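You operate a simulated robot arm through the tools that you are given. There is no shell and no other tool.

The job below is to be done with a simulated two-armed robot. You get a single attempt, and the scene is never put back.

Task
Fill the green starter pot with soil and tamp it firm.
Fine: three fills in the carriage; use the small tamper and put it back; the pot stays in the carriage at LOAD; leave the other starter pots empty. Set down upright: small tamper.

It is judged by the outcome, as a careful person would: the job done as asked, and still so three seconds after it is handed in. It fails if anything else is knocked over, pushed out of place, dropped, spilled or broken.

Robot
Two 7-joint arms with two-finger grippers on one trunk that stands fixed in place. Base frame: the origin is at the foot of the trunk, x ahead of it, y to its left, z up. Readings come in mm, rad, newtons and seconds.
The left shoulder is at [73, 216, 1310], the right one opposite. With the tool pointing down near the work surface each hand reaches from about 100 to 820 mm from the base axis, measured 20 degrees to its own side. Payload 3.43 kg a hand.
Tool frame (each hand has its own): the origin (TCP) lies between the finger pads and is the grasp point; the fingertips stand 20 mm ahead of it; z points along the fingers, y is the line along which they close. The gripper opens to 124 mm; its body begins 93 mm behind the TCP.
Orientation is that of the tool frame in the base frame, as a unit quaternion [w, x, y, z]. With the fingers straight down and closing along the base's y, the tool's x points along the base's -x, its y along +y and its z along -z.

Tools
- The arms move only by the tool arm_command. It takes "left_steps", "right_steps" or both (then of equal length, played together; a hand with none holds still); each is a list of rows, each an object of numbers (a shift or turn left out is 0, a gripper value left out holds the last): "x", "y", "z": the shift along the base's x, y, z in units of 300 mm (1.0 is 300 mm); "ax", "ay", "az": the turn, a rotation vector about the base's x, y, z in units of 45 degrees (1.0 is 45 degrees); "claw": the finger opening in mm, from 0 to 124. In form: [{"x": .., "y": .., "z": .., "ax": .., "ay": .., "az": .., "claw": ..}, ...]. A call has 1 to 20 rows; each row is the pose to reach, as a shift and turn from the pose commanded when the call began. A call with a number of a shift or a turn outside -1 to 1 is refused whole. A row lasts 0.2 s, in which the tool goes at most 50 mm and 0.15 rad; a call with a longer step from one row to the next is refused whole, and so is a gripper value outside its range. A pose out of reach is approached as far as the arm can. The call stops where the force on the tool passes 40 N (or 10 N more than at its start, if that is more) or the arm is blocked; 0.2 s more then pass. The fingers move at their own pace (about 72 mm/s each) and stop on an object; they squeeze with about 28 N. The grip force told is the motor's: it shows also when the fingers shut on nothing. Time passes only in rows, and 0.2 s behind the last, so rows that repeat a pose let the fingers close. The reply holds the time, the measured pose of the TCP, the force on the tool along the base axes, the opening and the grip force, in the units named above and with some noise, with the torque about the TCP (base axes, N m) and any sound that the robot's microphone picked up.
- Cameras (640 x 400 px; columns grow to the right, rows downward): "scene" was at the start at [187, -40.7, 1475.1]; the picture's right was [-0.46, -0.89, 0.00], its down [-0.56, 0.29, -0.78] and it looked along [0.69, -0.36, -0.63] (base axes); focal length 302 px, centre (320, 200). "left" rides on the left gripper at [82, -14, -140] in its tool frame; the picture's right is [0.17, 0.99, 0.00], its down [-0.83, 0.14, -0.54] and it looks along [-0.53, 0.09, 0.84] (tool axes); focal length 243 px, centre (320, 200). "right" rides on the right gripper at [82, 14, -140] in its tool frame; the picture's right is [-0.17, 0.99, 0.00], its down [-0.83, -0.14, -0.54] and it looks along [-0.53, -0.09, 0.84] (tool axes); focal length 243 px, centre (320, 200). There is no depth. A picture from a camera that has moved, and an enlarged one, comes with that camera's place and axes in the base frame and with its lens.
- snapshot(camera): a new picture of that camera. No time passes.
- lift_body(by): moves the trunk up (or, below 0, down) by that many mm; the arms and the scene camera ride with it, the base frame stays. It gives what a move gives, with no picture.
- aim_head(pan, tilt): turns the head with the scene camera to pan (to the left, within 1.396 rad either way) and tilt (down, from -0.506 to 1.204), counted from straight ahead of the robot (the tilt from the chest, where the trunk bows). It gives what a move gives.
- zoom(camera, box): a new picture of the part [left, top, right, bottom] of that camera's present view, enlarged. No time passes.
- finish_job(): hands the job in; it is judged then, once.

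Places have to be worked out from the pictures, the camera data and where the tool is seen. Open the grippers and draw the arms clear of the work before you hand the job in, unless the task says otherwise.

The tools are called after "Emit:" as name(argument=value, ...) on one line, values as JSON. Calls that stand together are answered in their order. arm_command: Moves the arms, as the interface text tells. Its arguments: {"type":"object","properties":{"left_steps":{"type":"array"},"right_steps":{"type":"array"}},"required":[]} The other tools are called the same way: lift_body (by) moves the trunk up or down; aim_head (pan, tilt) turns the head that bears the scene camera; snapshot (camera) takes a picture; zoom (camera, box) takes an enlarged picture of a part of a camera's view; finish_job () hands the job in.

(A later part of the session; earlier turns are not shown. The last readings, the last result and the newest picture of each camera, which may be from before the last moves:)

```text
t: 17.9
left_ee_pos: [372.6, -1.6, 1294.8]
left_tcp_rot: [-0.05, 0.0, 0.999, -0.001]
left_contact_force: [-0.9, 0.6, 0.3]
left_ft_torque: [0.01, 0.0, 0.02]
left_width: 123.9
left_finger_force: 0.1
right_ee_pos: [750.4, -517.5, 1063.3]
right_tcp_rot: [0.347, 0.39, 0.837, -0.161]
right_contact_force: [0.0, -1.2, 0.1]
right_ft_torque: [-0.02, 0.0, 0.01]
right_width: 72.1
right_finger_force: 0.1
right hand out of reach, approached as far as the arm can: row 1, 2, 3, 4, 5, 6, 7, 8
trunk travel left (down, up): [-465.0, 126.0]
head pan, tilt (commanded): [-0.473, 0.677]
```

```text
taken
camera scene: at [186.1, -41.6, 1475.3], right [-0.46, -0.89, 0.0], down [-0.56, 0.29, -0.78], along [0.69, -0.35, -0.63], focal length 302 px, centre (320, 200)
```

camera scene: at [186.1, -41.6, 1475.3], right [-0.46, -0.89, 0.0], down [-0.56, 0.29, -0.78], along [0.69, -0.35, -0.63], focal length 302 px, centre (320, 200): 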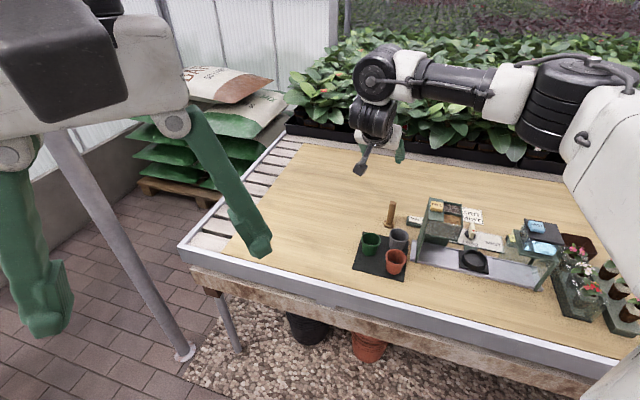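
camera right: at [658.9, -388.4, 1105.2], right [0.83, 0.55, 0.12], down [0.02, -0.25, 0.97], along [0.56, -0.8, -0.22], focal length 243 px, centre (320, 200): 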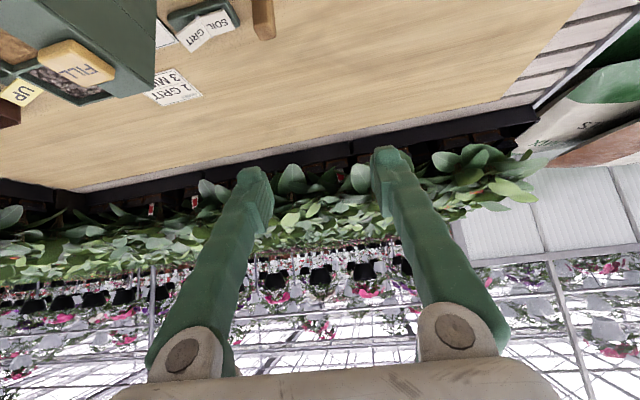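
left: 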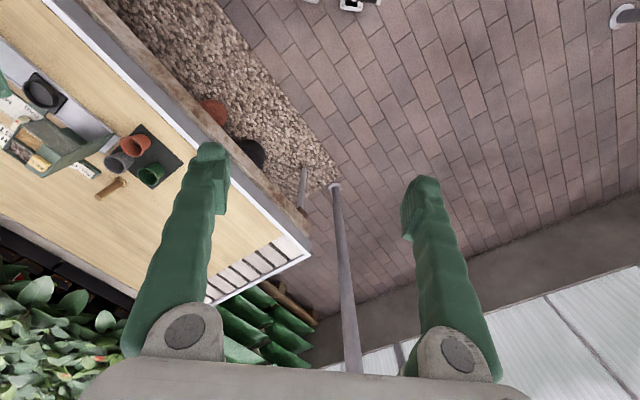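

The arm's elbow posture limits this tilt high up and close in; lower and farther out should be reachable. I check what the commanded pose is with a zero-shift row.

Emit:
arm_command(right_steps=[{"x": 0, "y": 0, "z": 0}])

```text
t: 18.3
left_ee_pos: [372.5, -0.7, 1294.4]
left_tcp_rot: [-0.051, 0.0, 0.999, -0.001]
left_contact_force: [0.2, 0.2, -0.2]
left_ft_torque: [0.0, 0.03, 0.03]
left_width: 124.0
left_finger_force: 0.0
right_ee_pos: [751.6, -516.2, 1065.1]
right_tcp_rot: [0.347, 0.389, 0.838, -0.161]
right_contact_force: [0.0, 0.2, -0.1]
right_ft_torque: [-0.02, -0.02, -0.01]
right_width: 71.8
right_finger_force: 0.0
trunk travel left (down, up): [-465.0, 126.0]
head pan, tilt (commanded): [-0.473, 0.677]
```

Zero shift holds, so the commanded pose equals the real one. I descend toward a point above the green pot (684,-468,880), fingertips staying above the rims.

Emit:
arm_command(right_steps=[{"x": -0.044, "y": 0.032, "z": -0.123}, {"x": -0.089, "y": 0.063, "z": -0.247}, {"x": -0.133, "y": 0.095, "z": -0.37}, {"x": -0.178, "y": 0.127, "z": -0.494}, {"x": -0.222, "y": 0.158, "z": -0.617}, {"x": -0.222, "y": 0.158, "z": -0.617}])

Emit:
snapshot(camera="right")

Emit:
snapshot(camera="scene")

```text
t: 19.7
left_ee_pos: [372.4, -0.2, 1295.0]
left_tcp_rot: [-0.05, 0.0, 0.999, 0.0]
left_contact_force: [0.8, 0.1, -0.1]
left_ft_torque: [-0.03, -0.04, 0.01]
left_width: 123.9
left_finger_force: 0.1
right_ee_pos: [739.9, -536.0, 931.4]
right_tcp_rot: [0.346, 0.389, 0.838, -0.161]
right_contact_force: [0.6, 0.5, 0.4]
right_ft_torque: [0.0, 0.02, -0.02]
right_width: 71.8
right_finger_force: 0.1
right hand out of reach, approached as far as the arm can: row 1, 2, 3, 4, 5, 6
trunk travel left (down, up): [-465.0, 126.0]
head pan, tilt (commanded): [-0.473, 0.677]
```

```text
taken
camera right: at [648.3, -406.5, 972.1], right [0.83, 0.55, 0.12], down [0.03, -0.25, 0.97], along [0.56, -0.8, -0.22], focal length 243 px, centre (320, 200)
```

right: 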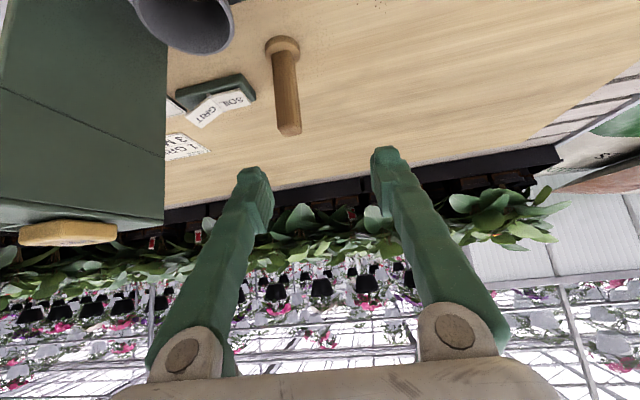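

```text
taken
camera scene: at [186.8, -40.7, 1475.1], right [-0.46, -0.89, 0.0], down [-0.56, 0.29, -0.78], along [0.69, -0.36, -0.63], focal length 302 px, centre (320, 200)
```

scene: 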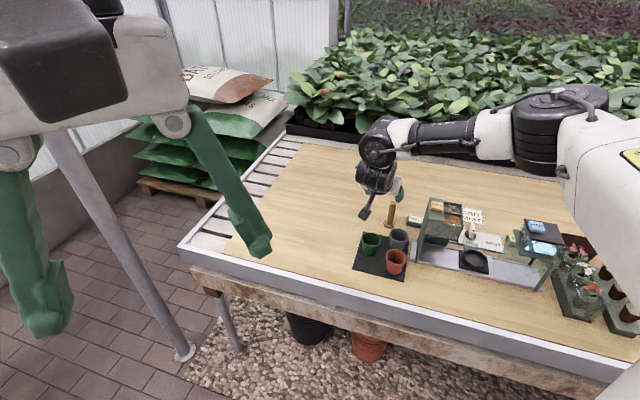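

With this elbow posture the forward tilt isn't reachable, so I'll work with a vertical hand: pick at a yaw of about +30° (clear of the neighbour pots) and place at yaw ≈ 0–5°, which fits the 148 mm gap between hopper and mist hood. I back up, then untilt.

Emit:
arm_command(right_steps=[{"x": 0.0, "y": 0.03, "z": 0.12}, {"x": 0.0, "y": 0.06, "z": 0.25}, {"x": 0.0, "y": 0.06, "z": 0.38}, {"x": 0.0, "y": 0.06, "z": 0.5}, {"x": 0.0, "y": 0.06, "z": 0.5}])

Emit:
arm_command(right_steps=[{"ax": 0.128, "ay": 0.107, "x": -0.04}, {"ax": 0.256, "ay": 0.214, "x": -0.08}, {"ax": 0.384, "ay": 0.321, "x": -0.12}, {"ax": 0.512, "ay": 0.428, "x": -0.16}, {"ax": 0.64, "ay": 0.536, "x": -0.2}, {"ax": 0.766, "ay": 0.643, "x": -0.24}, {"ax": 0.766, "ay": 0.643, "x": -0.24}])

Emit:
snapshot(camera="scene")

```text
t: 20.9
left_ee_pos: [372.6, -2.1, 1293.9]
left_tcp_rot: [-0.051, 0.0, 0.999, -0.001]
left_contact_force: [0.5, 0.2, -0.3]
left_ft_torque: [0.0, 0.0, 0.02]
left_width: 124.2
left_finger_force: 0.1
right_ee_pos: [751.1, -523.2, 1076.8]
right_tcp_rot: [0.347, 0.39, 0.838, -0.161]
right_contact_force: [0.9, -1.1, 0.0]
right_ft_torque: [-0.03, 0.03, -0.01]
right_width: 72.0
right_finger_force: 0.1
right hand out of reach, approached as far as the arm can: row 4, 5
trunk travel left (down, up): [-465.0, 126.0]
head pan, tilt (commanded): [-0.473, 0.677]
```

```text
t: 22.5
left_ee_pos: [372.6, -0.3, 1296.3]
left_tcp_rot: [-0.051, 0.001, 0.999, -0.001]
left_contact_force: [-0.2, 0.0, -0.3]
left_ft_torque: [-0.02, 0.01, -0.03]
left_width: 123.9
left_finger_force: 0.0
right_ee_pos: [676.4, -522.7, 1079.9]
right_tcp_rot: [0.0, 0.423, 0.906, 0.001]
right_contact_force: [0.3, 0.7, -0.1]
right_ft_torque: [-0.01, -0.04, -0.02]
right_width: 72.0
right_finger_force: 0.1
trunk travel left (down, up): [-465.0, 126.0]
head pan, tilt (commanded): [-0.473, 0.677]
```

```text
taken
camera scene: at [186.5, -40.8, 1475.2], right [-0.46, -0.89, 0.0], down [-0.56, 0.29, -0.78], along [0.69, -0.36, -0.63], focal length 302 px, centre (320, 200)
```

scene: 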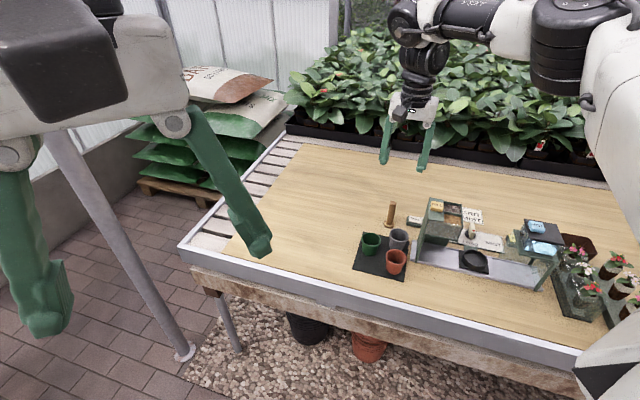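

Vertical again. I zoom on the hand to learn the gripper's real width, then rotate its yaw toward +30°.

Emit:
zoom(camera="scene", box=[360, 60, 460, 180])

Emit:
arm_command(right_steps=[{"az": 0.18}, {"az": 0.36}, {"az": 0.54}, {"az": 0.72}, {"az": 0.9}, {"az": 1.0}])

Emit:
arm_command(right_steps=[{"az": 0.18, "x": -0.05, "y": 0.07}, {"az": 0.36, "x": -0.05, "y": 0.13}, {"az": 0.54, "x": -0.04, "y": 0.17}, {"az": 0.72, "x": -0.03, "y": 0.17}, {"az": 0.778, "x": -0.03, "y": 0.17}, {"az": 0.778, "x": -0.03, "y": 0.17}])

Emit:
snapshot(camera="right")

Emit:
snapshot(camera="scene")

```text
3.33 times, centred on (410, 120) of scene
camera zoom: at [186.5, -40.8, 1475.2], right [-0.46, -0.89, 0.0], down [-0.56, 0.29, -0.78], along [0.69, -0.36, -0.63], focal length 1008 px, centre (20, 467)
```

zoom: 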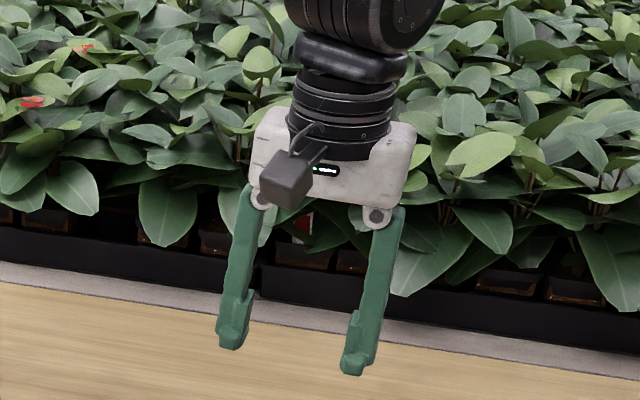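

```text
t: 23.9
left_ee_pos: [372.5, -1.0, 1294.9]
left_tcp_rot: [-0.052, 0.0, 0.999, -0.001]
left_contact_force: [-1.1, 0.0, 0.2]
left_ft_torque: [-0.02, -0.01, -0.01]
left_width: 124.0
left_finger_force: 0.1
right_ee_pos: [678.8, -521.6, 1079.3]
right_tcp_rot: [0.0, 0.043, 0.999, 0.0]
right_contact_force: [-0.3, 0.3, -0.3]
right_ft_torque: [0.02, 0.0, -0.02]
right_width: 72.2
right_finger_force: 0.0
trunk travel left (down, up): [-465.0, 126.0]
head pan, tilt (commanded): [-0.473, 0.677]
```

```text
t: 25.3
left_ee_pos: [371.9, -1.4, 1294.8]
left_tcp_rot: [-0.051, 0.0, 0.999, -0.001]
left_contact_force: [0.2, 0.5, 0.5]
left_ft_torque: [0.0, 0.05, 0.02]
left_width: 123.9
left_finger_force: 0.0
right_ee_pos: [668.3, -471.4, 1078.5]
right_tcp_rot: [0.0, -0.259, 0.966, 0.0]
right_contact_force: [0.7, -0.6, 0.3]
right_ft_torque: [-0.04, -0.04, -0.03]
right_width: 72.1
right_finger_force: 0.0
trunk travel left (down, up): [-465.0, 126.0]
head pan, tilt (commanded): [-0.473, 0.677]
```

```text
taken
camera right: at [588.3, -500.9, 1219.4], right [-0.35, 0.94, 0.0], down [0.79, 0.3, 0.54], along [0.51, 0.19, -0.84], focal length 243 px, centre (320, 200)
```

right: 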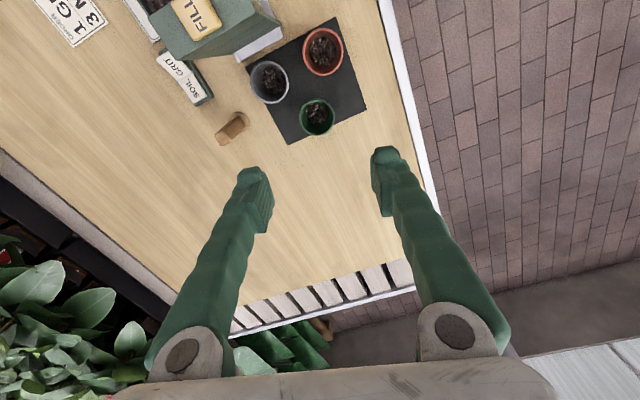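

```text
taken
camera scene: at [186.9, -40.7, 1475.1], right [-0.46, -0.89, 0.0], down [-0.56, 0.29, -0.78], along [0.69, -0.36, -0.63], focal length 302 px, centre (320, 200)
```

scene: 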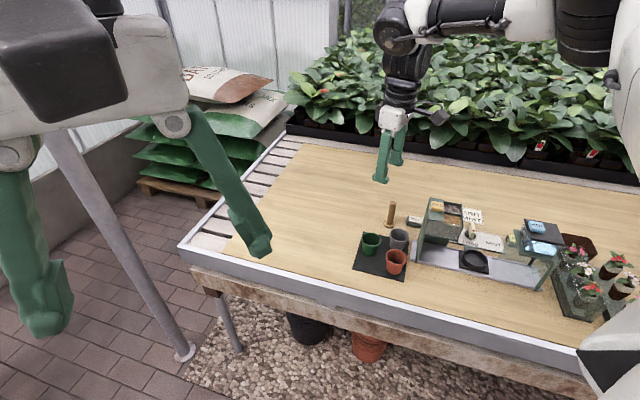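

The palm is about ±57 mm wide. I zoom on the pots from this pose to verify the green pot's place with this new viewpoint.

Emit:
zoom(camera="right", box=[230, 20, 380, 160])

Emit:
zoom(camera="right", box=[290, 90, 350, 145])

```text
2.86 times, centred on (305, 90) of right
camera zoom: at [588.3, -500.9, 1219.4], right [-0.35, 0.94, 0.0], down [0.79, 0.3, 0.54], along [0.51, 0.19, -0.84], focal length 693 px, centre (363, 514)
```

zoom: 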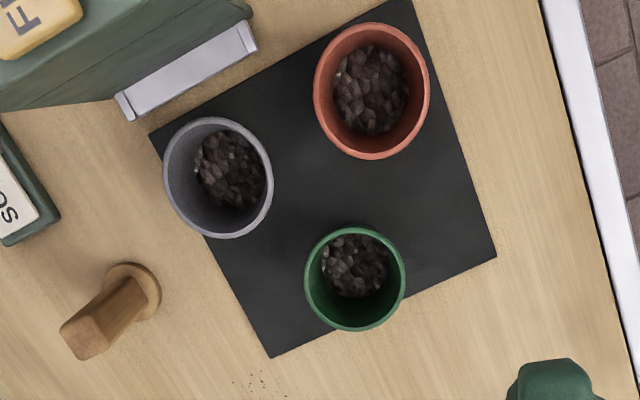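

```text
7.27 times, centred on (320, 118) of right
camera zoom: at [588.3, -500.9, 1219.4], right [-0.35, 0.94, 0.0], down [0.79, 0.3, 0.54], along [0.51, 0.19, -0.84], focal length 1764 px, centre (320, 800)
```

zoom: 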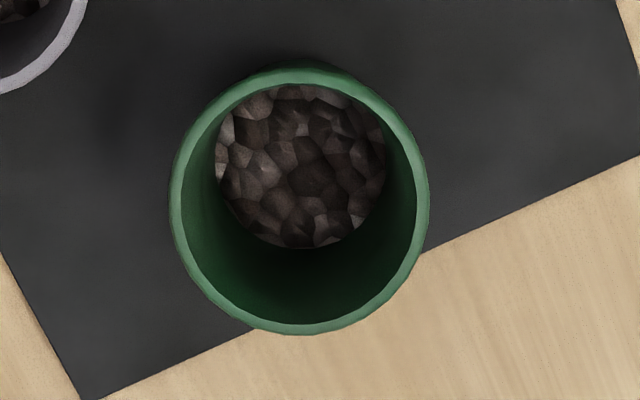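

The green rim centre confirms at (685,-469.5), Ø59. I descend to just above it (fingertips at z≈830) and look.

Emit:
arm_command(right_steps=[{"x": 0.02, "y": 0.003, "z": -0.15}, {"x": 0.04, "y": 0.006, "z": -0.3}, {"x": 0.055, "y": 0.006, "z": -0.45}, {"x": 0.055, "y": 0.006, "z": -0.6}, {"x": 0.055, "y": 0.006, "z": -0.7}, {"x": 0.055, "y": 0.006, "z": -0.76}, {"x": 0.055, "y": 0.006, "z": -0.76}])

Emit:
snapshot(camera="right")

Emit:
zoom(camera="scene", box=[340, 190, 430, 290])

```text
t: 26.9
left_ee_pos: [373.6, -2.0, 1295.0]
left_tcp_rot: [-0.052, 0.0, 0.999, -0.001]
left_contact_force: [-0.1, 0.8, -0.7]
left_ft_torque: [0.02, 0.0, 0.03]
left_width: 124.2
left_finger_force: 0.0
right_ee_pos: [675.3, -473.6, 853.1]
right_tcp_rot: [0.002, -0.259, 0.966, 0.0]
right_contact_force: [-0.8, 0.9, -1.0]
right_ft_torque: [0.01, 0.0, -0.01]
right_width: 72.2
right_finger_force: 0.1
right hand out of reach, approached as far as the arm can: row 5, 6, 7
trunk travel left (down, up): [-465.0, 126.0]
head pan, tilt (commanded): [-0.473, 0.677]
```

```text
taken
camera right: at [595.0, -502.5, 992.1], right [-0.35, 0.94, 0.0], down [0.79, 0.29, 0.54], along [0.51, 0.19, -0.84], focal length 243 px, centre (320, 200)
```

right: 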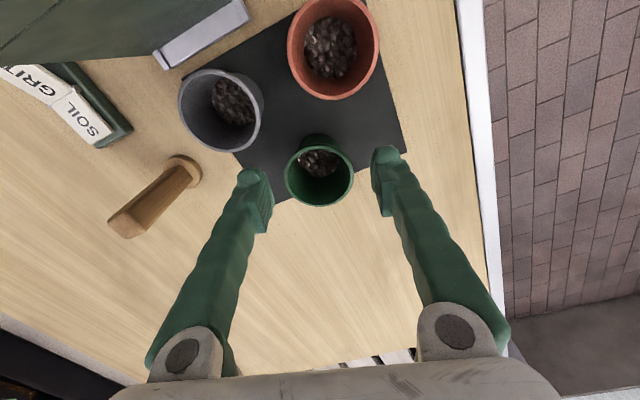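

```text
4.00 times, centred on (385, 240) of scene
camera zoom: at [187.4, -41.0, 1475.0], right [-0.46, -0.89, 0.0], down [-0.56, 0.29, -0.78], along [0.69, -0.36, -0.63], focal length 1209 px, centre (60, 40)
```

zoom: 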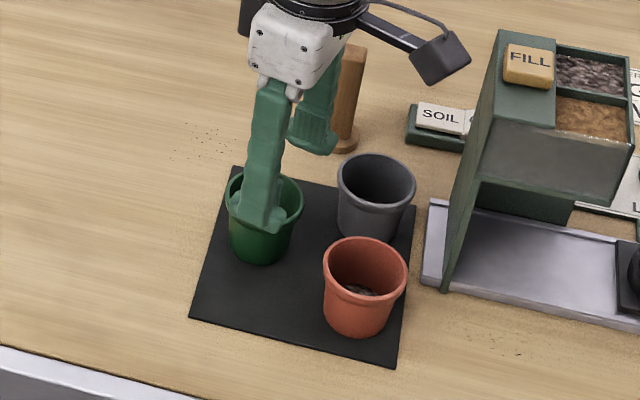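

The arm is at its reach limit at this trunk height. I raise the hand, lower the trunk by 100 mm, then come back down.

Emit:
arm_command(right_steps=[{"z": 0.14}, {"z": 0.28}, {"z": 0.42}, {"z": 0.5}, {"z": 0.5}])

Emit:
lift_body(by=-100)

```text
t: 28.1
left_ee_pos: [373.6, -2.4, 1294.6]
left_tcp_rot: [-0.052, -0.001, 0.999, -0.001]
left_contact_force: [0.0, -0.2, -0.1]
left_ft_torque: [-0.02, 0.02, 0.02]
left_width: 123.8
left_finger_force: 0.0
right_ee_pos: [676.1, -472.8, 1003.8]
right_tcp_rot: [0.0, -0.259, 0.966, -0.001]
right_contact_force: [0.0, -0.2, 0.8]
right_ft_torque: [0.02, 0.01, 0.01]
right_width: 71.8
right_finger_force: 0.2
trunk travel left (down, up): [-465.0, 126.0]
head pan, tilt (commanded): [-0.473, 0.677]
```

```text
t: 29.4
left_ee_pos: [372.7, -1.5, 1195.5]
left_tcp_rot: [-0.051, -0.001, 0.999, -0.001]
left_contact_force: [-0.7, -0.6, -1.1]
left_ft_torque: [0.0, -0.01, 0.0]
left_width: 123.9
left_finger_force: 0.1
right_ee_pos: [676.0, -472.0, 904.3]
right_tcp_rot: [0.001, -0.259, 0.966, -0.001]
right_contact_force: [-0.4, 0.1, 0.7]
right_ft_torque: [0.0, -0.03, 0.0]
right_width: 72.1
right_finger_force: 0.1
trunk travel left (down, up): [-365.0, 226.0]
head pan, tilt (commanded): [-0.473, 0.677]
```

Now I centre over the pot and descend to z≈850.

Emit:
arm_command(right_steps=[{"x": 0.015, "y": 0.005, "z": -0.09}, {"x": 0.0297, "y": 0.0093, "z": -0.18}, {"x": 0.0297, "y": 0.0093, "z": -0.18}])

Emit:
snapshot(camera="right")

Emit:
zoom(camera="scene", box=[350, 170, 440, 260])

```text
t: 30.2
left_ee_pos: [372.1, -1.2, 1194.8]
left_tcp_rot: [-0.051, -0.001, 0.999, -0.001]
left_contact_force: [0.3, -0.3, 0.5]
left_ft_torque: [-0.02, -0.01, 0.0]
left_width: 124.0
left_finger_force: 0.0
right_ee_pos: [684.0, -469.8, 848.4]
right_tcp_rot: [0.001, -0.258, 0.966, 0.0]
right_contact_force: [-0.5, 0.0, 1.3]
right_ft_torque: [0.0, -0.03, 0.03]
right_width: 72.1
right_finger_force: 0.0
trunk travel left (down, up): [-365.0, 226.0]
head pan, tilt (commanded): [-0.473, 0.677]
```

```text
taken
camera right: at [604.8, -497.1, 989.8], right [-0.35, 0.94, 0.0], down [0.79, 0.29, 0.54], along [0.51, 0.19, -0.84], focal length 243 px, centre (320, 200)
```

right: 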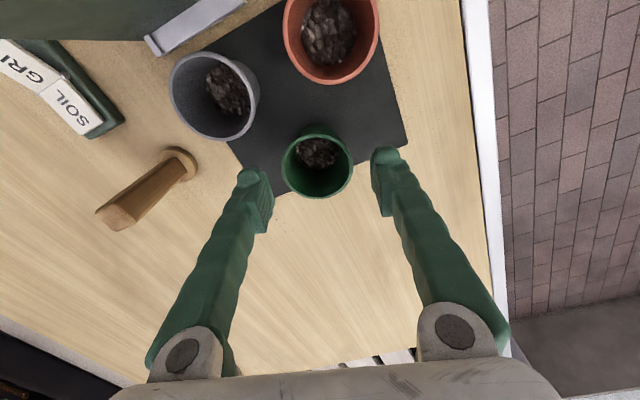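

```text
4.44 times, centred on (395, 215) of scene
camera zoom: at [215.4, -40.3, 1371.3], right [-0.46, -0.89, 0.0], down [-0.56, 0.29, -0.78], along [0.69, -0.36, -0.63], focal length 1344 px, centre (-13, 133)
```

zoom: 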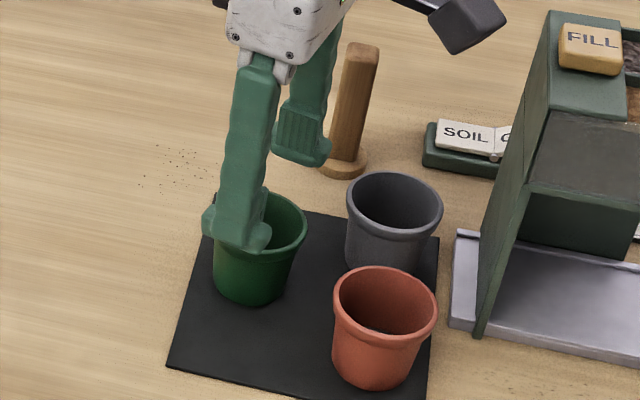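

I zoom for the exact rim place relative to the fingers.

Emit:
zoom(camera="right", box=[230, 110, 410, 240])

```text
3.08 times, centred on (320, 175) of right
camera zoom: at [604.8, -497.1, 989.8], right [-0.35, 0.94, 0.0], down [0.79, 0.29, 0.54], along [0.51, 0.19, -0.84], focal length 746 px, centre (320, 277)
```

zoom: 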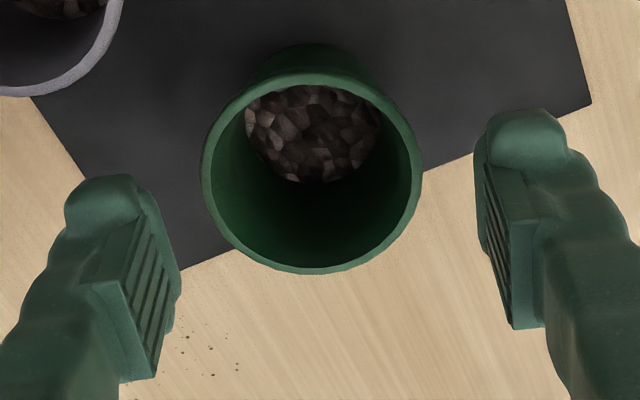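

The pot centre matches the TCP within about 1 mm. I descend to z≈814 and close on the rim.

Emit:
arm_command(right_steps=[{"z": -0.06}, {"z": -0.115}, {"z": -0.115}])

Emit:
arm_command(right_steps=[{"claw": 50}, {"claw": 50}, {"claw": 50}, {"claw": 50}])

Emit:
zoom(camera="scene", box=[350, 170, 440, 260])

Emit:
snapshot(camera="right")

```text
t: 31.0
left_ee_pos: [372.7, -0.9, 1195.0]
left_tcp_rot: [-0.051, 0.0, 0.999, -0.002]
left_contact_force: [0.7, 0.7, -0.4]
left_ft_torque: [0.01, 0.01, 0.0]
left_width: 124.1
left_finger_force: 0.1
right_ee_pos: [683.3, -468.9, 814.0]
right_tcp_rot: [0.001, -0.259, 0.966, 0.0]
right_contact_force: [1.2, -0.4, -0.3]
right_ft_torque: [-0.02, 0.02, 0.0]
right_width: 72.1
right_finger_force: 0.1
trunk travel left (down, up): [-365.0, 226.0]
head pan, tilt (commanded): [-0.473, 0.677]
```

```text
t: 32.0
left_ee_pos: [372.2, -1.2, 1194.3]
left_tcp_rot: [-0.051, 0.0, 0.999, 0.0]
left_contact_force: [-0.3, -0.9, -1.2]
left_ft_torque: [-0.03, -0.02, 0.0]
left_width: 123.8
left_finger_force: 0.0
right_ee_pos: [684.8, -469.5, 812.5]
right_tcp_rot: [-0.001, -0.259, 0.966, 0.0]
right_contact_force: [0.2, 0.2, -0.1]
right_ft_torque: [0.01, -0.03, -0.01]
right_width: 58.4
right_finger_force: 27.9
trunk travel left (down, up): [-365.0, 226.0]
head pan, tilt (commanded): [-0.473, 0.677]
```

```text
4.44 times, centred on (395, 215) of scene
camera zoom: at [215.9, -40.7, 1371.2], right [-0.46, -0.89, 0.0], down [-0.56, 0.29, -0.78], along [0.69, -0.36, -0.63], focal length 1344 px, centre (-13, 133)
```

zoom: 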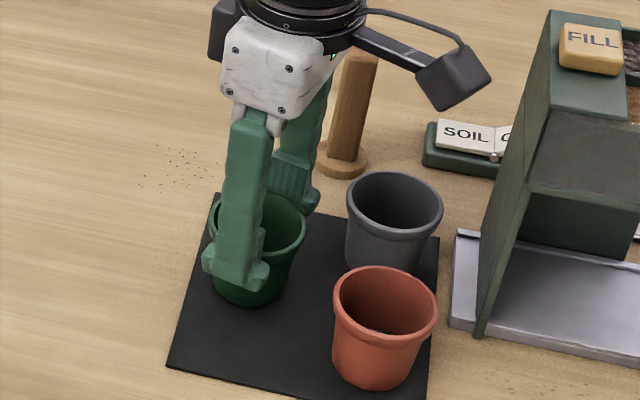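

```text
taken
camera right: at [604.6, -498.1, 953.9], right [-0.35, 0.94, 0.0], down [0.79, 0.29, 0.54], along [0.51, 0.19, -0.84], focal length 243 px, centre (320, 200)
```

right: 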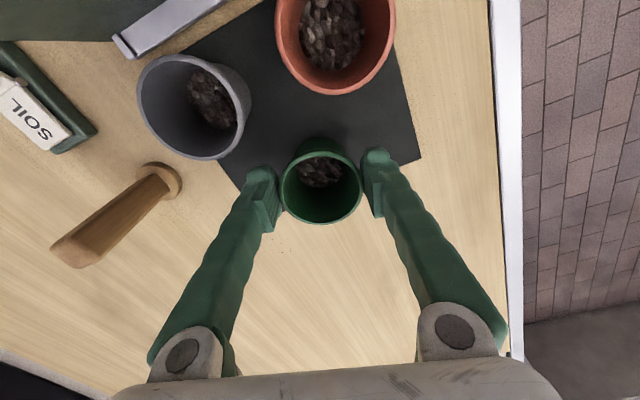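

Gripped at 58.4 mm with 28 N. I lift the pot straight up and check that it hangs upright.

Emit:
arm_command(right_steps=[{"z": 0.08}, {"z": 0.2}, {"z": 0.33}, {"z": 0.33}])

Emit:
snapshot(camera="right")

Emit:
zoom(camera="scene", box=[340, 120, 440, 250])

```text
t: 33.0
left_ee_pos: [373.7, -1.6, 1195.4]
left_tcp_rot: [-0.051, -0.001, 0.999, -0.001]
left_contact_force: [-0.1, 0.3, 0.2]
left_ft_torque: [0.05, -0.01, -0.01]
left_width: 124.1
left_finger_force: 0.0
right_ee_pos: [687.5, -471.1, 913.3]
right_tcp_rot: [0.0, -0.259, 0.966, 0.0]
right_contact_force: [0.4, -0.4, -0.2]
right_ft_torque: [0.02, 0.01, -0.01]
right_width: 58.1
right_finger_force: 28.1
trunk travel left (down, up): [-365.0, 226.0]
head pan, tilt (commanded): [-0.473, 0.677]
```

```text
taken
camera right: at [607.7, -498.9, 1054.1], right [-0.35, 0.94, 0.0], down [0.79, 0.29, 0.54], along [0.51, 0.19, -0.84], focal length 243 px, centre (320, 200)
```

right: 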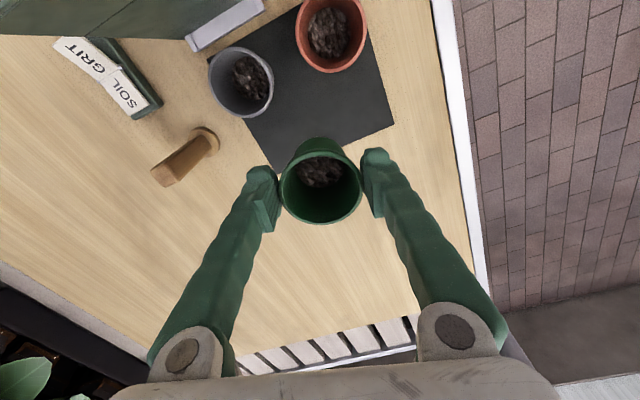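

```text
3.08 times, centred on (390, 185) of scene
camera zoom: at [216.5, -41.0, 1371.1], right [-0.46, -0.89, 0.0], down [-0.56, 0.29, -0.78], along [0.69, -0.36, -0.63], focal length 930 px, centre (105, 246)
```

zoom: 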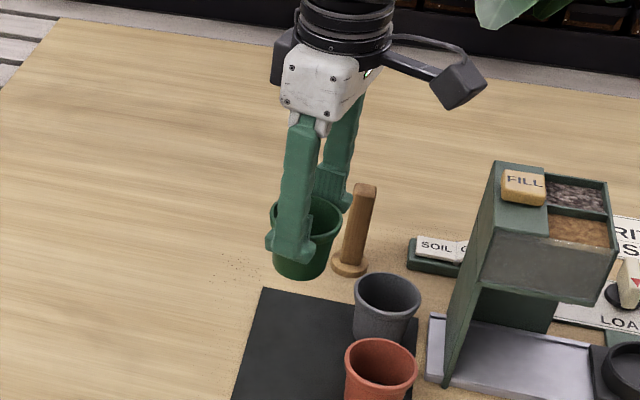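

The pot hangs upright. I raise the trunk back up (pot bottom above all the stands) before swinging over to the carriage.

Emit:
lift_body(by=100)

Emit:
arm_command(right_steps=[{"x": -0.08, "y": -0.09, "z": 0.03, "az": -0.08}, {"x": -0.17, "y": -0.18, "z": 0.05, "az": -0.17}, {"x": -0.26, "y": -0.28, "z": 0.05, "az": -0.26}, {"x": -0.35, "y": -0.39, "z": 0.05, "az": -0.35}, {"x": -0.44, "y": -0.5, "z": 0.05, "az": -0.44}, {"x": -0.52, "y": -0.61, "z": 0.05, "az": -0.53}, {"x": -0.58, "y": -0.72, "z": 0.05, "az": -0.61}, {"x": -0.625, "y": -0.803, "z": 0.05, "az": -0.667}, {"x": -0.625, "y": -0.803, "z": 0.05, "az": -0.667}])

Emit:
snapshot(camera="right")

Emit:
snapshot(camera="scene")

```text
t: 34.3
left_ee_pos: [374.2, -2.3, 1295.1]
left_tcp_rot: [-0.051, 0.0, 0.999, -0.001]
left_contact_force: [-0.6, -0.4, 0.0]
left_ft_torque: [-0.01, -0.01, -0.02]
left_width: 124.2
left_finger_force: 0.0
right_ee_pos: [683.9, -467.9, 1014.9]
right_tcp_rot: [0.0, -0.259, 0.966, 0.0]
right_contact_force: [-0.1, 0.7, -0.8]
right_ft_torque: [-0.01, 0.04, 0.0]
right_width: 58.1
right_finger_force: 28.4
trunk travel left (down, up): [-465.0, 126.0]
head pan, tilt (commanded): [-0.473, 0.677]
```

```text
t: 36.3
left_ee_pos: [373.1, -1.5, 1295.1]
left_tcp_rot: [-0.051, 0.0, 0.999, -0.001]
left_contact_force: [0.4, 0.3, 0.5]
left_ft_torque: [-0.03, -0.02, 0.04]
left_width: 124.0
left_finger_force: 0.0
right_ee_pos: [497.4, -709.2, 1031.3]
right_tcp_rot: [0.0, 0.0, 1.0, 0.0]
right_contact_force: [1.1, 0.5, -0.8]
right_ft_torque: [-0.02, 0.03, 0.0]
right_width: 58.3
right_finger_force: 28.3
trunk travel left (down, up): [-465.0, 126.0]
head pan, tilt (commanded): [-0.473, 0.677]
```

```text
taken
camera right: at [412.8, -695.0, 1171.8], right [0.17, 0.99, 0.0], down [0.83, -0.14, 0.54], along [0.53, -0.09, -0.84], focal length 243 px, centre (320, 200)
```

right: 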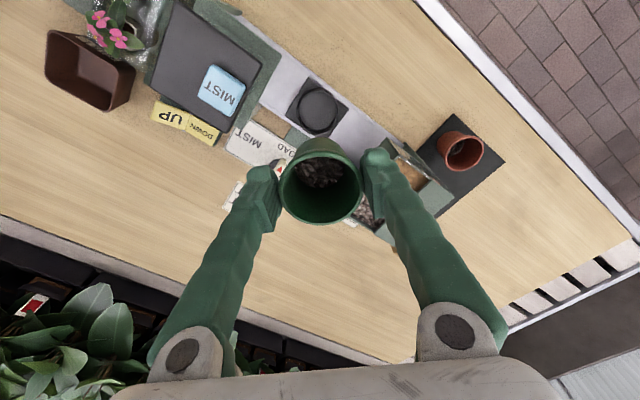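

```text
taken
camera scene: at [187.2, -40.5, 1475.1], right [-0.46, -0.89, 0.0], down [-0.56, 0.29, -0.78], along [0.69, -0.36, -0.63], focal length 302 px, centre (320, 200)
```

scene: 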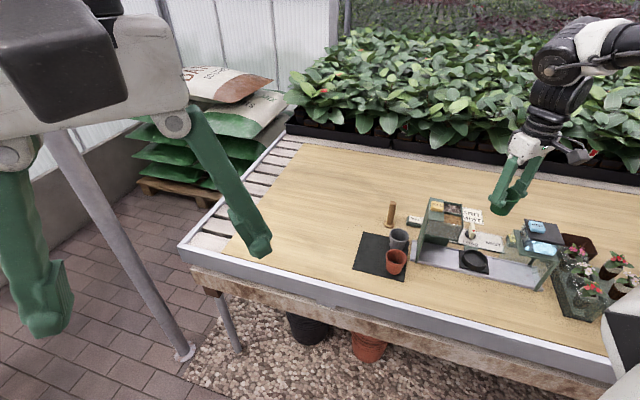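

I'm over the carriage at yaw 0. I measure the ring again from this camera pose.

Emit:
zoom(camera="right", box=[280, 70, 355, 140])

Emit:
zoom(camera="scene", box=[440, 230, 510, 290])

Emit:
zoom(camera="right", box=[220, 60, 460, 260])

```text
5.71 times, centred on (318, 105) of right
camera zoom: at [412.8, -695.0, 1171.8], right [0.17, 0.99, 0.0], down [0.83, -0.14, 0.54], along [0.53, -0.09, -0.84], focal length 1386 px, centre (334, 743)
```

zoom: 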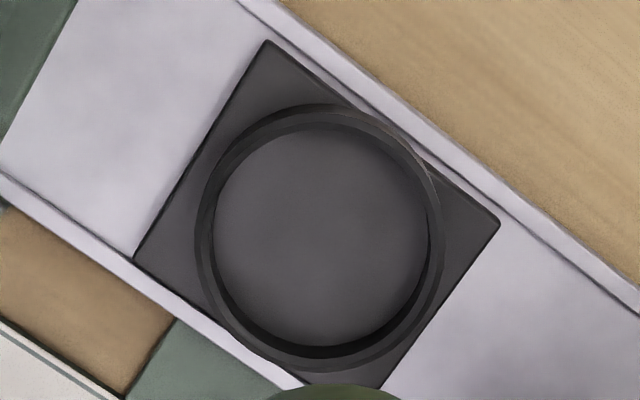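

```text
6.67 times, centred on (475, 260) of scene
camera zoom: at [187.2, -40.5, 1475.1], right [-0.46, -0.89, 0.0], down [-0.56, 0.29, -0.78], along [0.69, -0.36, -0.63], focal length 2016 px, centre (-713, -200)
```

zoom: 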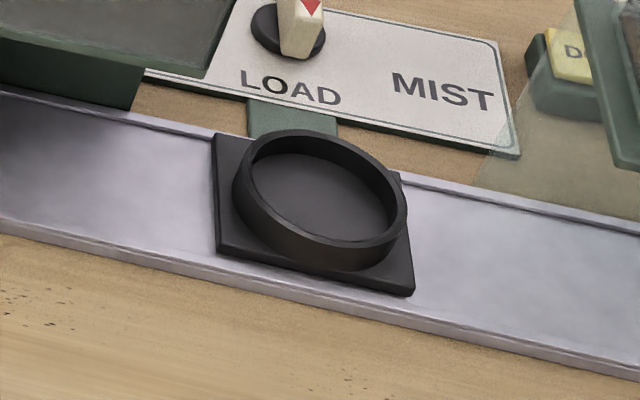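

```text
2.00 times, centred on (340, 160) of right
camera zoom: at [412.8, -695.0, 1171.8], right [0.17, 0.99, 0.0], down [0.83, -0.14, 0.54], along [0.53, -0.09, -0.84], focal length 485 px, centre (280, 280)
```

zoom: 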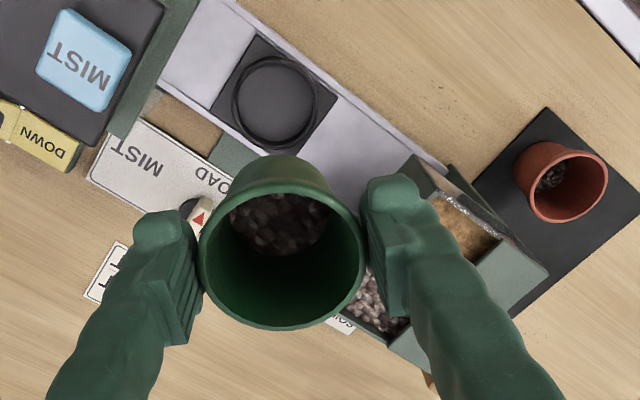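

Ring centre now (498.5,-713.6). I shift onto it and lower the trunk by 100 mm (hand goes to z≈931, pot bottom ≈885).

Emit:
arm_command(right_steps=[{"x": 0.004, "y": -0.0147}, {"x": 0.004, "y": -0.0147}])

Emit:
lift_body(by=-100)

Emit:
zoom(camera="scene", box=[440, 120, 600, 270])

Emit:
snapshot(camera="right")

```text
t: 36.9
left_ee_pos: [373.8, -1.7, 1294.8]
left_tcp_rot: [-0.052, 0.0, 0.999, -0.001]
left_contact_force: [-0.2, -0.1, -0.1]
left_ft_torque: [0.01, 0.01, -0.01]
left_width: 124.0
left_finger_force: 0.2
right_ee_pos: [497.8, -712.9, 1031.5]
right_tcp_rot: [-0.001, 0.0, 1.0, 0.0]
right_contact_force: [-0.4, -0.7, -0.1]
right_ft_torque: [-0.04, -0.01, -0.04]
right_width: 58.2
right_finger_force: 28.3
trunk travel left (down, up): [-465.0, 126.0]
head pan, tilt (commanded): [-0.473, 0.677]
```

```text
t: 38.2
left_ee_pos: [372.3, -1.0, 1195.1]
left_tcp_rot: [-0.051, 0.0, 0.999, -0.001]
left_contact_force: [-0.2, -0.2, -0.3]
left_ft_torque: [0.01, 0.0, -0.01]
left_width: 124.1
left_finger_force: 0.2
right_ee_pos: [497.3, -713.3, 930.0]
right_tcp_rot: [0.001, -0.001, 1.0, 0.0]
right_contact_force: [-0.6, 0.8, -0.2]
right_ft_torque: [0.02, -0.01, 0.02]
right_width: 58.1
right_finger_force: 28.5
trunk travel left (down, up): [-365.0, 226.0]
head pan, tilt (commanded): [-0.473, 0.677]
```

```text
2.67 times, centred on (520, 195) of scene
camera zoom: at [215.5, -40.6, 1371.3], right [-0.46, -0.89, 0.0], down [-0.56, 0.29, -0.78], along [0.69, -0.36, -0.63], focal length 806 px, centre (-213, 213)
```

zoom: 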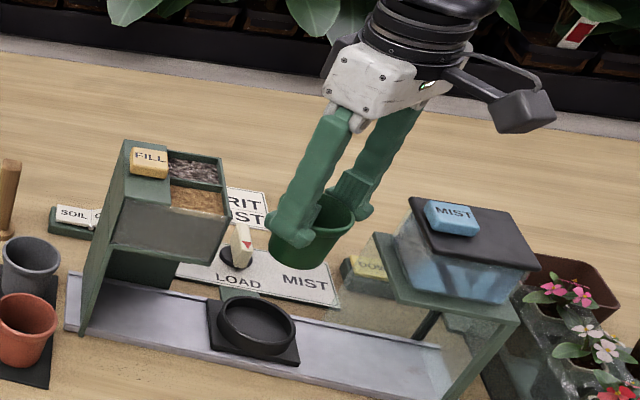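

```text
taken
camera right: at [414.3, -699.6, 1070.4], right [0.17, 0.99, 0.0], down [0.83, -0.14, 0.54], along [0.53, -0.09, -0.84], focal length 243 px, centre (320, 200)
```

right: 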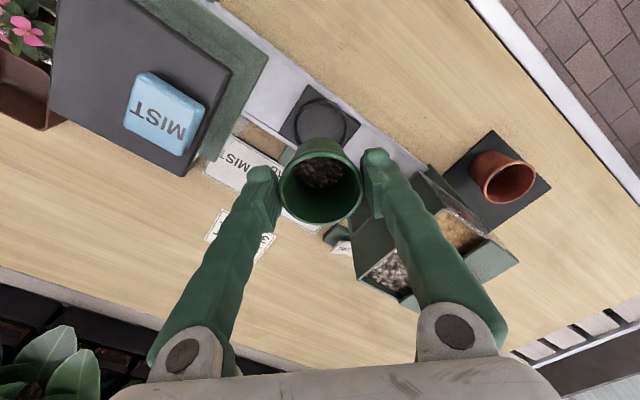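

Aligned. I lower the pot in stages to just above the ring and look at clearances beside hopper and mist hood.

Emit:
arm_command(right_steps=[{"x": 0.002, "y": 0.0, "z": -0.12}, {"x": 0.003, "y": 0.0, "z": -0.24}, {"x": 0.003, "y": 0.0, "z": -0.3}, {"x": 0.003, "y": 0.0, "z": -0.3}])

Emit:
zoom(camera="scene", box=[440, 120, 600, 270])

Emit:
snapshot(camera="right")

```text
t: 39.2
left_ee_pos: [372.3, -1.3, 1195.3]
left_tcp_rot: [-0.051, 0.0, 0.999, -0.001]
left_contact_force: [0.8, 0.5, 0.0]
left_ft_torque: [0.01, -0.01, -0.02]
left_width: 124.0
left_finger_force: 0.0
right_ee_pos: [500.4, -716.2, 837.1]
right_tcp_rot: [0.001, 0.0, 1.0, 0.001]
right_contact_force: [0.1, 0.6, -1.2]
right_ft_torque: [-0.03, 0.01, 0.04]
right_width: 58.2
right_finger_force: 27.6
trunk travel left (down, up): [-365.0, 226.0]
head pan, tilt (commanded): [-0.473, 0.677]
```

```text
2.67 times, centred on (520, 195) of scene
camera zoom: at [215.9, -40.7, 1371.2], right [-0.46, -0.89, 0.0], down [-0.56, 0.29, -0.78], along [0.69, -0.36, -0.63], focal length 806 px, centre (-213, 213)
```

zoom: 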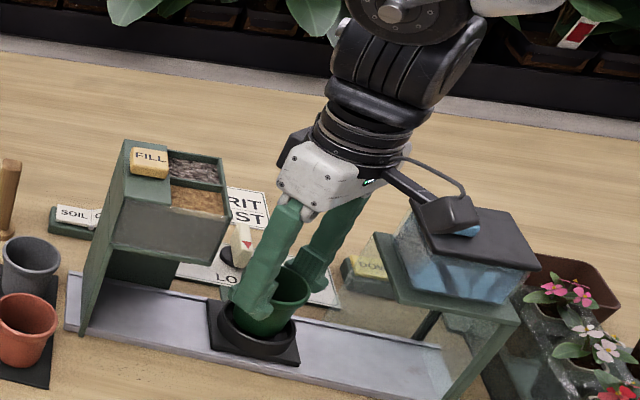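

```text
taken
camera right: at [417.3, -701.9, 977.6], right [0.17, 0.99, 0.0], down [0.83, -0.14, 0.54], along [0.53, -0.09, -0.84], focal length 243 px, centre (320, 200)
```

right: 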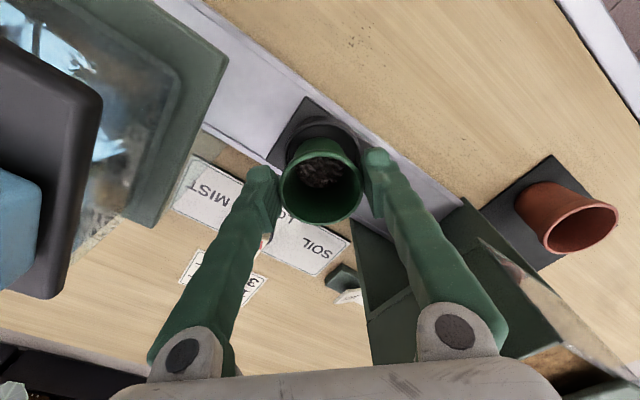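

Pot bottom is about 9 mm above the ring. I zoom from both cameras to check centring.

Emit:
zoom(camera="scene", box=[485, 205, 525, 260])

Emit:
zoom(camera="right", box=[260, 90, 380, 240])

```text
7.27 times, centred on (505, 232) of scene
camera zoom: at [215.9, -40.7, 1371.2], right [-0.46, -0.89, 0.0], down [-0.56, 0.29, -0.78], along [0.69, -0.36, -0.63], focal length 2199 px, centre (-1026, -36)
```

zoom: 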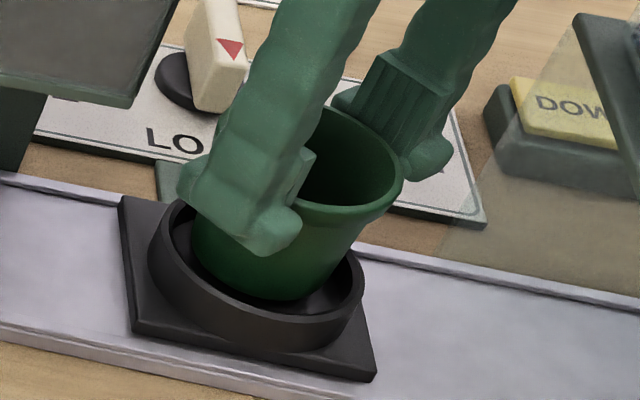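

```text
2.67 times, centred on (320, 165) of right
camera zoom: at [417.3, -701.9, 977.6], right [0.17, 0.99, 0.0], down [0.83, -0.14, 0.54], along [0.53, -0.09, -0.84], focal length 647 px, centre (320, 293)
```

zoom: 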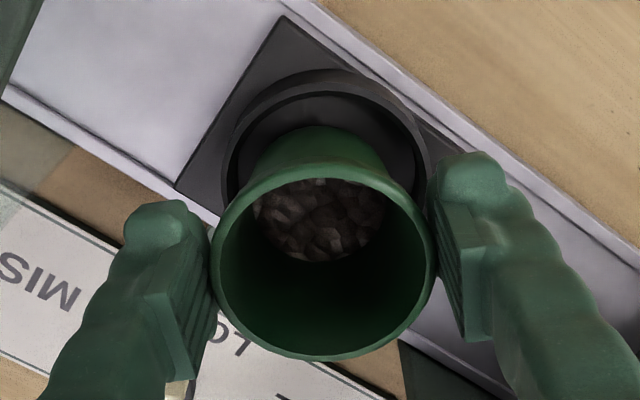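

The pot is centred on the ring within about 1.5 mm. I lower slowly until contact.

Emit:
arm_command(right_steps=[{"y": 0.003, "z": -0.02}, {"y": 0.003, "z": -0.035}, {"y": 0.003, "z": -0.045}, {"y": 0.003, "z": -0.045}])

Emit:
zoom(camera="scene", box=[485, 205, 525, 260])

```text
t: 40.2
left_ee_pos: [371.8, -1.9, 1194.7]
left_tcp_rot: [-0.051, 0.0, 0.999, 0.0]
left_contact_force: [-1.1, 0.3, 0.6]
left_ft_torque: [0.0, -0.01, 0.01]
left_width: 124.0
left_finger_force: 0.0
right_ee_pos: [497.1, -714.9, 824.8]
right_tcp_rot: [-0.001, 0.001, 1.0, 0.002]
right_contact_force: [1.0, 0.2, 0.8]
right_ft_torque: [0.01, 0.02, 0.0]
right_width: 54.5
right_finger_force: 28.2
trunk travel left (down, up): [-365.0, 226.0]
head pan, tilt (commanded): [-0.473, 0.677]
```

```text
7.27 times, centred on (505, 232) of scene
camera zoom: at [215.9, -41.1, 1371.1], right [-0.46, -0.89, 0.0], down [-0.56, 0.29, -0.78], along [0.69, -0.36, -0.63], focal length 2199 px, centre (-1026, -36)
```

zoom: 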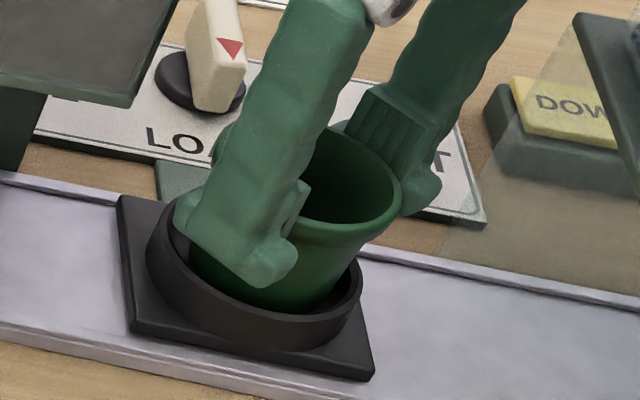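

The grip width fell to 54.5, so the pot has touched the floor and the pads slid below the lip. I look from the right camera before releasing.

Emit:
zoom(camera="right", box=[240, 90, 400, 240])

Emit:
zoom(camera="scene", box=[440, 120, 600, 270])

```text
2.67 times, centred on (320, 165) of right
camera zoom: at [414.2, -700.1, 965.8], right [0.17, 0.99, 0.0], down [0.83, -0.14, 0.54], along [0.53, -0.09, -0.84], focal length 647 px, centre (320, 293)
```

zoom: 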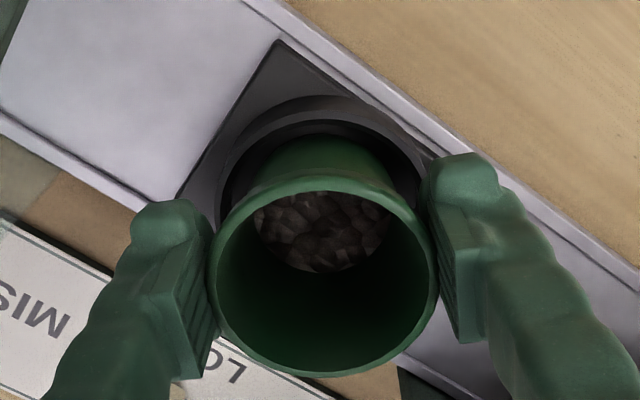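

```text
2.67 times, centred on (520, 195) of scene
camera zoom: at [215.9, -41.1, 1371.1], right [-0.46, -0.89, 0.0], down [-0.56, 0.29, -0.78], along [0.69, -0.36, -0.63], focal length 806 px, centre (-213, 213)
```

zoom: 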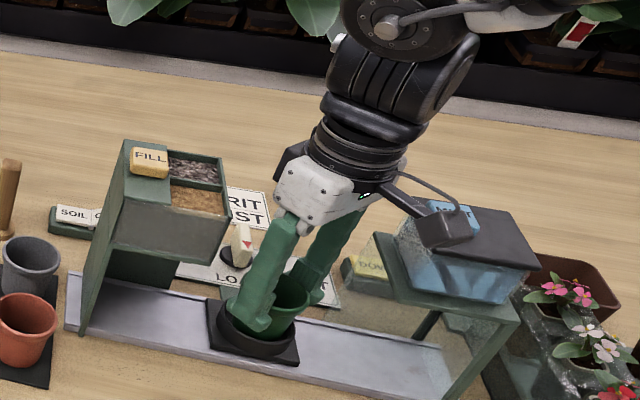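

Rim now measures about z 822 centred (500.5,-714), inside the ring. I press down 3 mm more to be sure it is seated and read the force.

Emit:
arm_command(right_steps=[{"z": -0.005}, {"z": -0.01}, {"z": -0.01}])

Emit:
zoom(camera="right", box=[240, 90, 400, 240])

```text
t: 41.0
left_ee_pos: [372.3, -0.5, 1195.4]
left_tcp_rot: [-0.05, -0.001, 0.999, -0.001]
left_contact_force: [-0.2, -0.1, 0.3]
left_ft_torque: [0.02, -0.04, -0.02]
left_width: 124.0
left_finger_force: 0.1
right_ee_pos: [498.4, -713.5, 825.6]
right_tcp_rot: [0.0, 0.001, 1.0, -0.001]
right_contact_force: [-2.6, 2.1, 12.8]
right_ft_torque: [0.11, 0.16, -0.04]
right_width: 54.3
right_finger_force: 28.3
trunk travel left (down, up): [-365.0, 226.0]
head pan, tilt (commanded): [-0.473, 0.677]
```

```text
2.67 times, centred on (320, 165) of right
camera zoom: at [415.1, -698.5, 965.0], right [0.17, 0.99, 0.0], down [0.83, -0.14, 0.54], along [0.53, -0.09, -0.84], focal length 647 px, centre (320, 293)
```

zoom: 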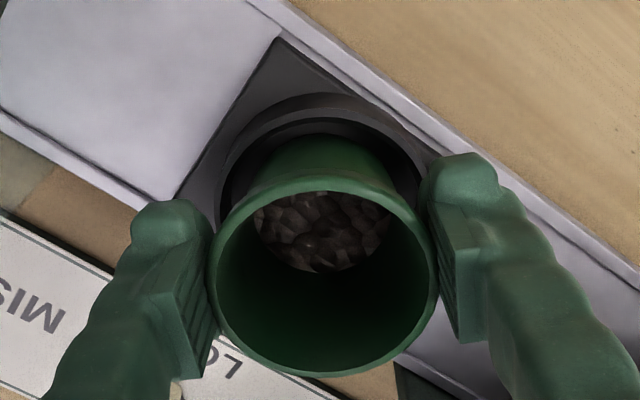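

12.8 N of upward reaction: the pot is seated. I ease the pressure and open the fingers, then check.

Emit:
arm_command(right_steps=[{"z": 0.008}, {"z": 0.008, "claw": 62}, {"z": 0.008, "claw": 72}, {"z": 0.008, "claw": 72}, {"z": 0.008, "claw": 72}])

Emit:
zoom(camera="right", box=[240, 90, 400, 240])

Emit:
zoom(camera="scene", box=[485, 205, 525, 260])

```text
t: 42.2
left_ee_pos: [373.3, -0.6, 1194.1]
left_tcp_rot: [-0.051, 0.001, 0.999, 0.0]
left_contact_force: [-0.6, 0.1, 0.7]
left_ft_torque: [0.06, 0.0, 0.01]
left_width: 123.9
left_finger_force: 0.1
right_ee_pos: [499.0, -712.8, 826.3]
right_tcp_rot: [0.001, 0.0, 1.0, 0.001]
right_contact_force: [-0.8, -0.2, 0.3]
right_ft_torque: [0.02, -0.03, 0.01]
right_width: 71.7
right_finger_force: 0.0
trunk travel left (down, up): [-365.0, 226.0]
head pan, tilt (commanded): [-0.473, 0.677]
```

```text
2.67 times, centred on (320, 165) of right
camera zoom: at [415.9, -698.7, 966.0], right [0.17, 0.99, 0.0], down [0.83, -0.14, 0.54], along [0.53, -0.09, -0.84], focal length 647 px, centre (320, 293)
```

zoom: 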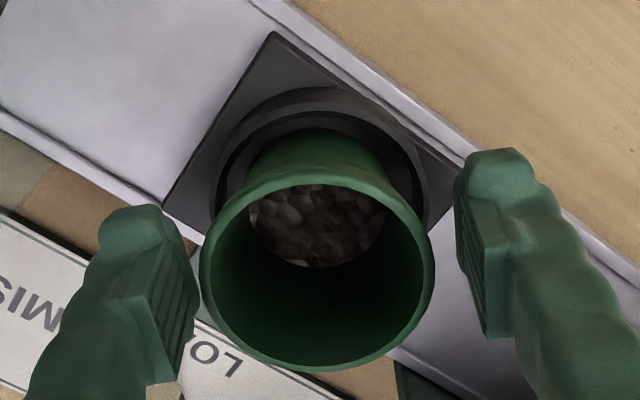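

```text
7.27 times, centred on (505, 232) of scene
camera zoom: at [215.8, -40.5, 1371.2], right [-0.46, -0.89, 0.0], down [-0.56, 0.29, -0.78], along [0.69, -0.36, -0.63], focal length 2199 px, centre (-1026, -36)
```

zoom: 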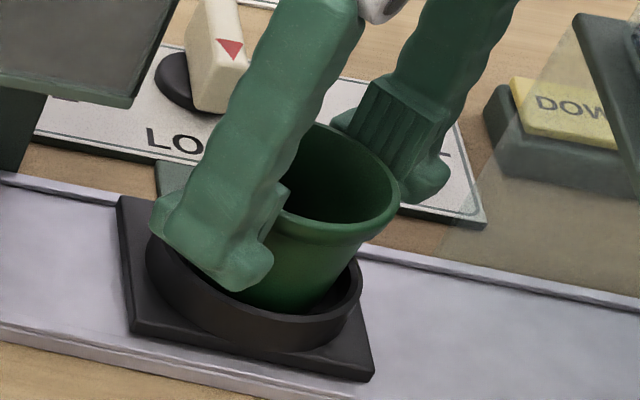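

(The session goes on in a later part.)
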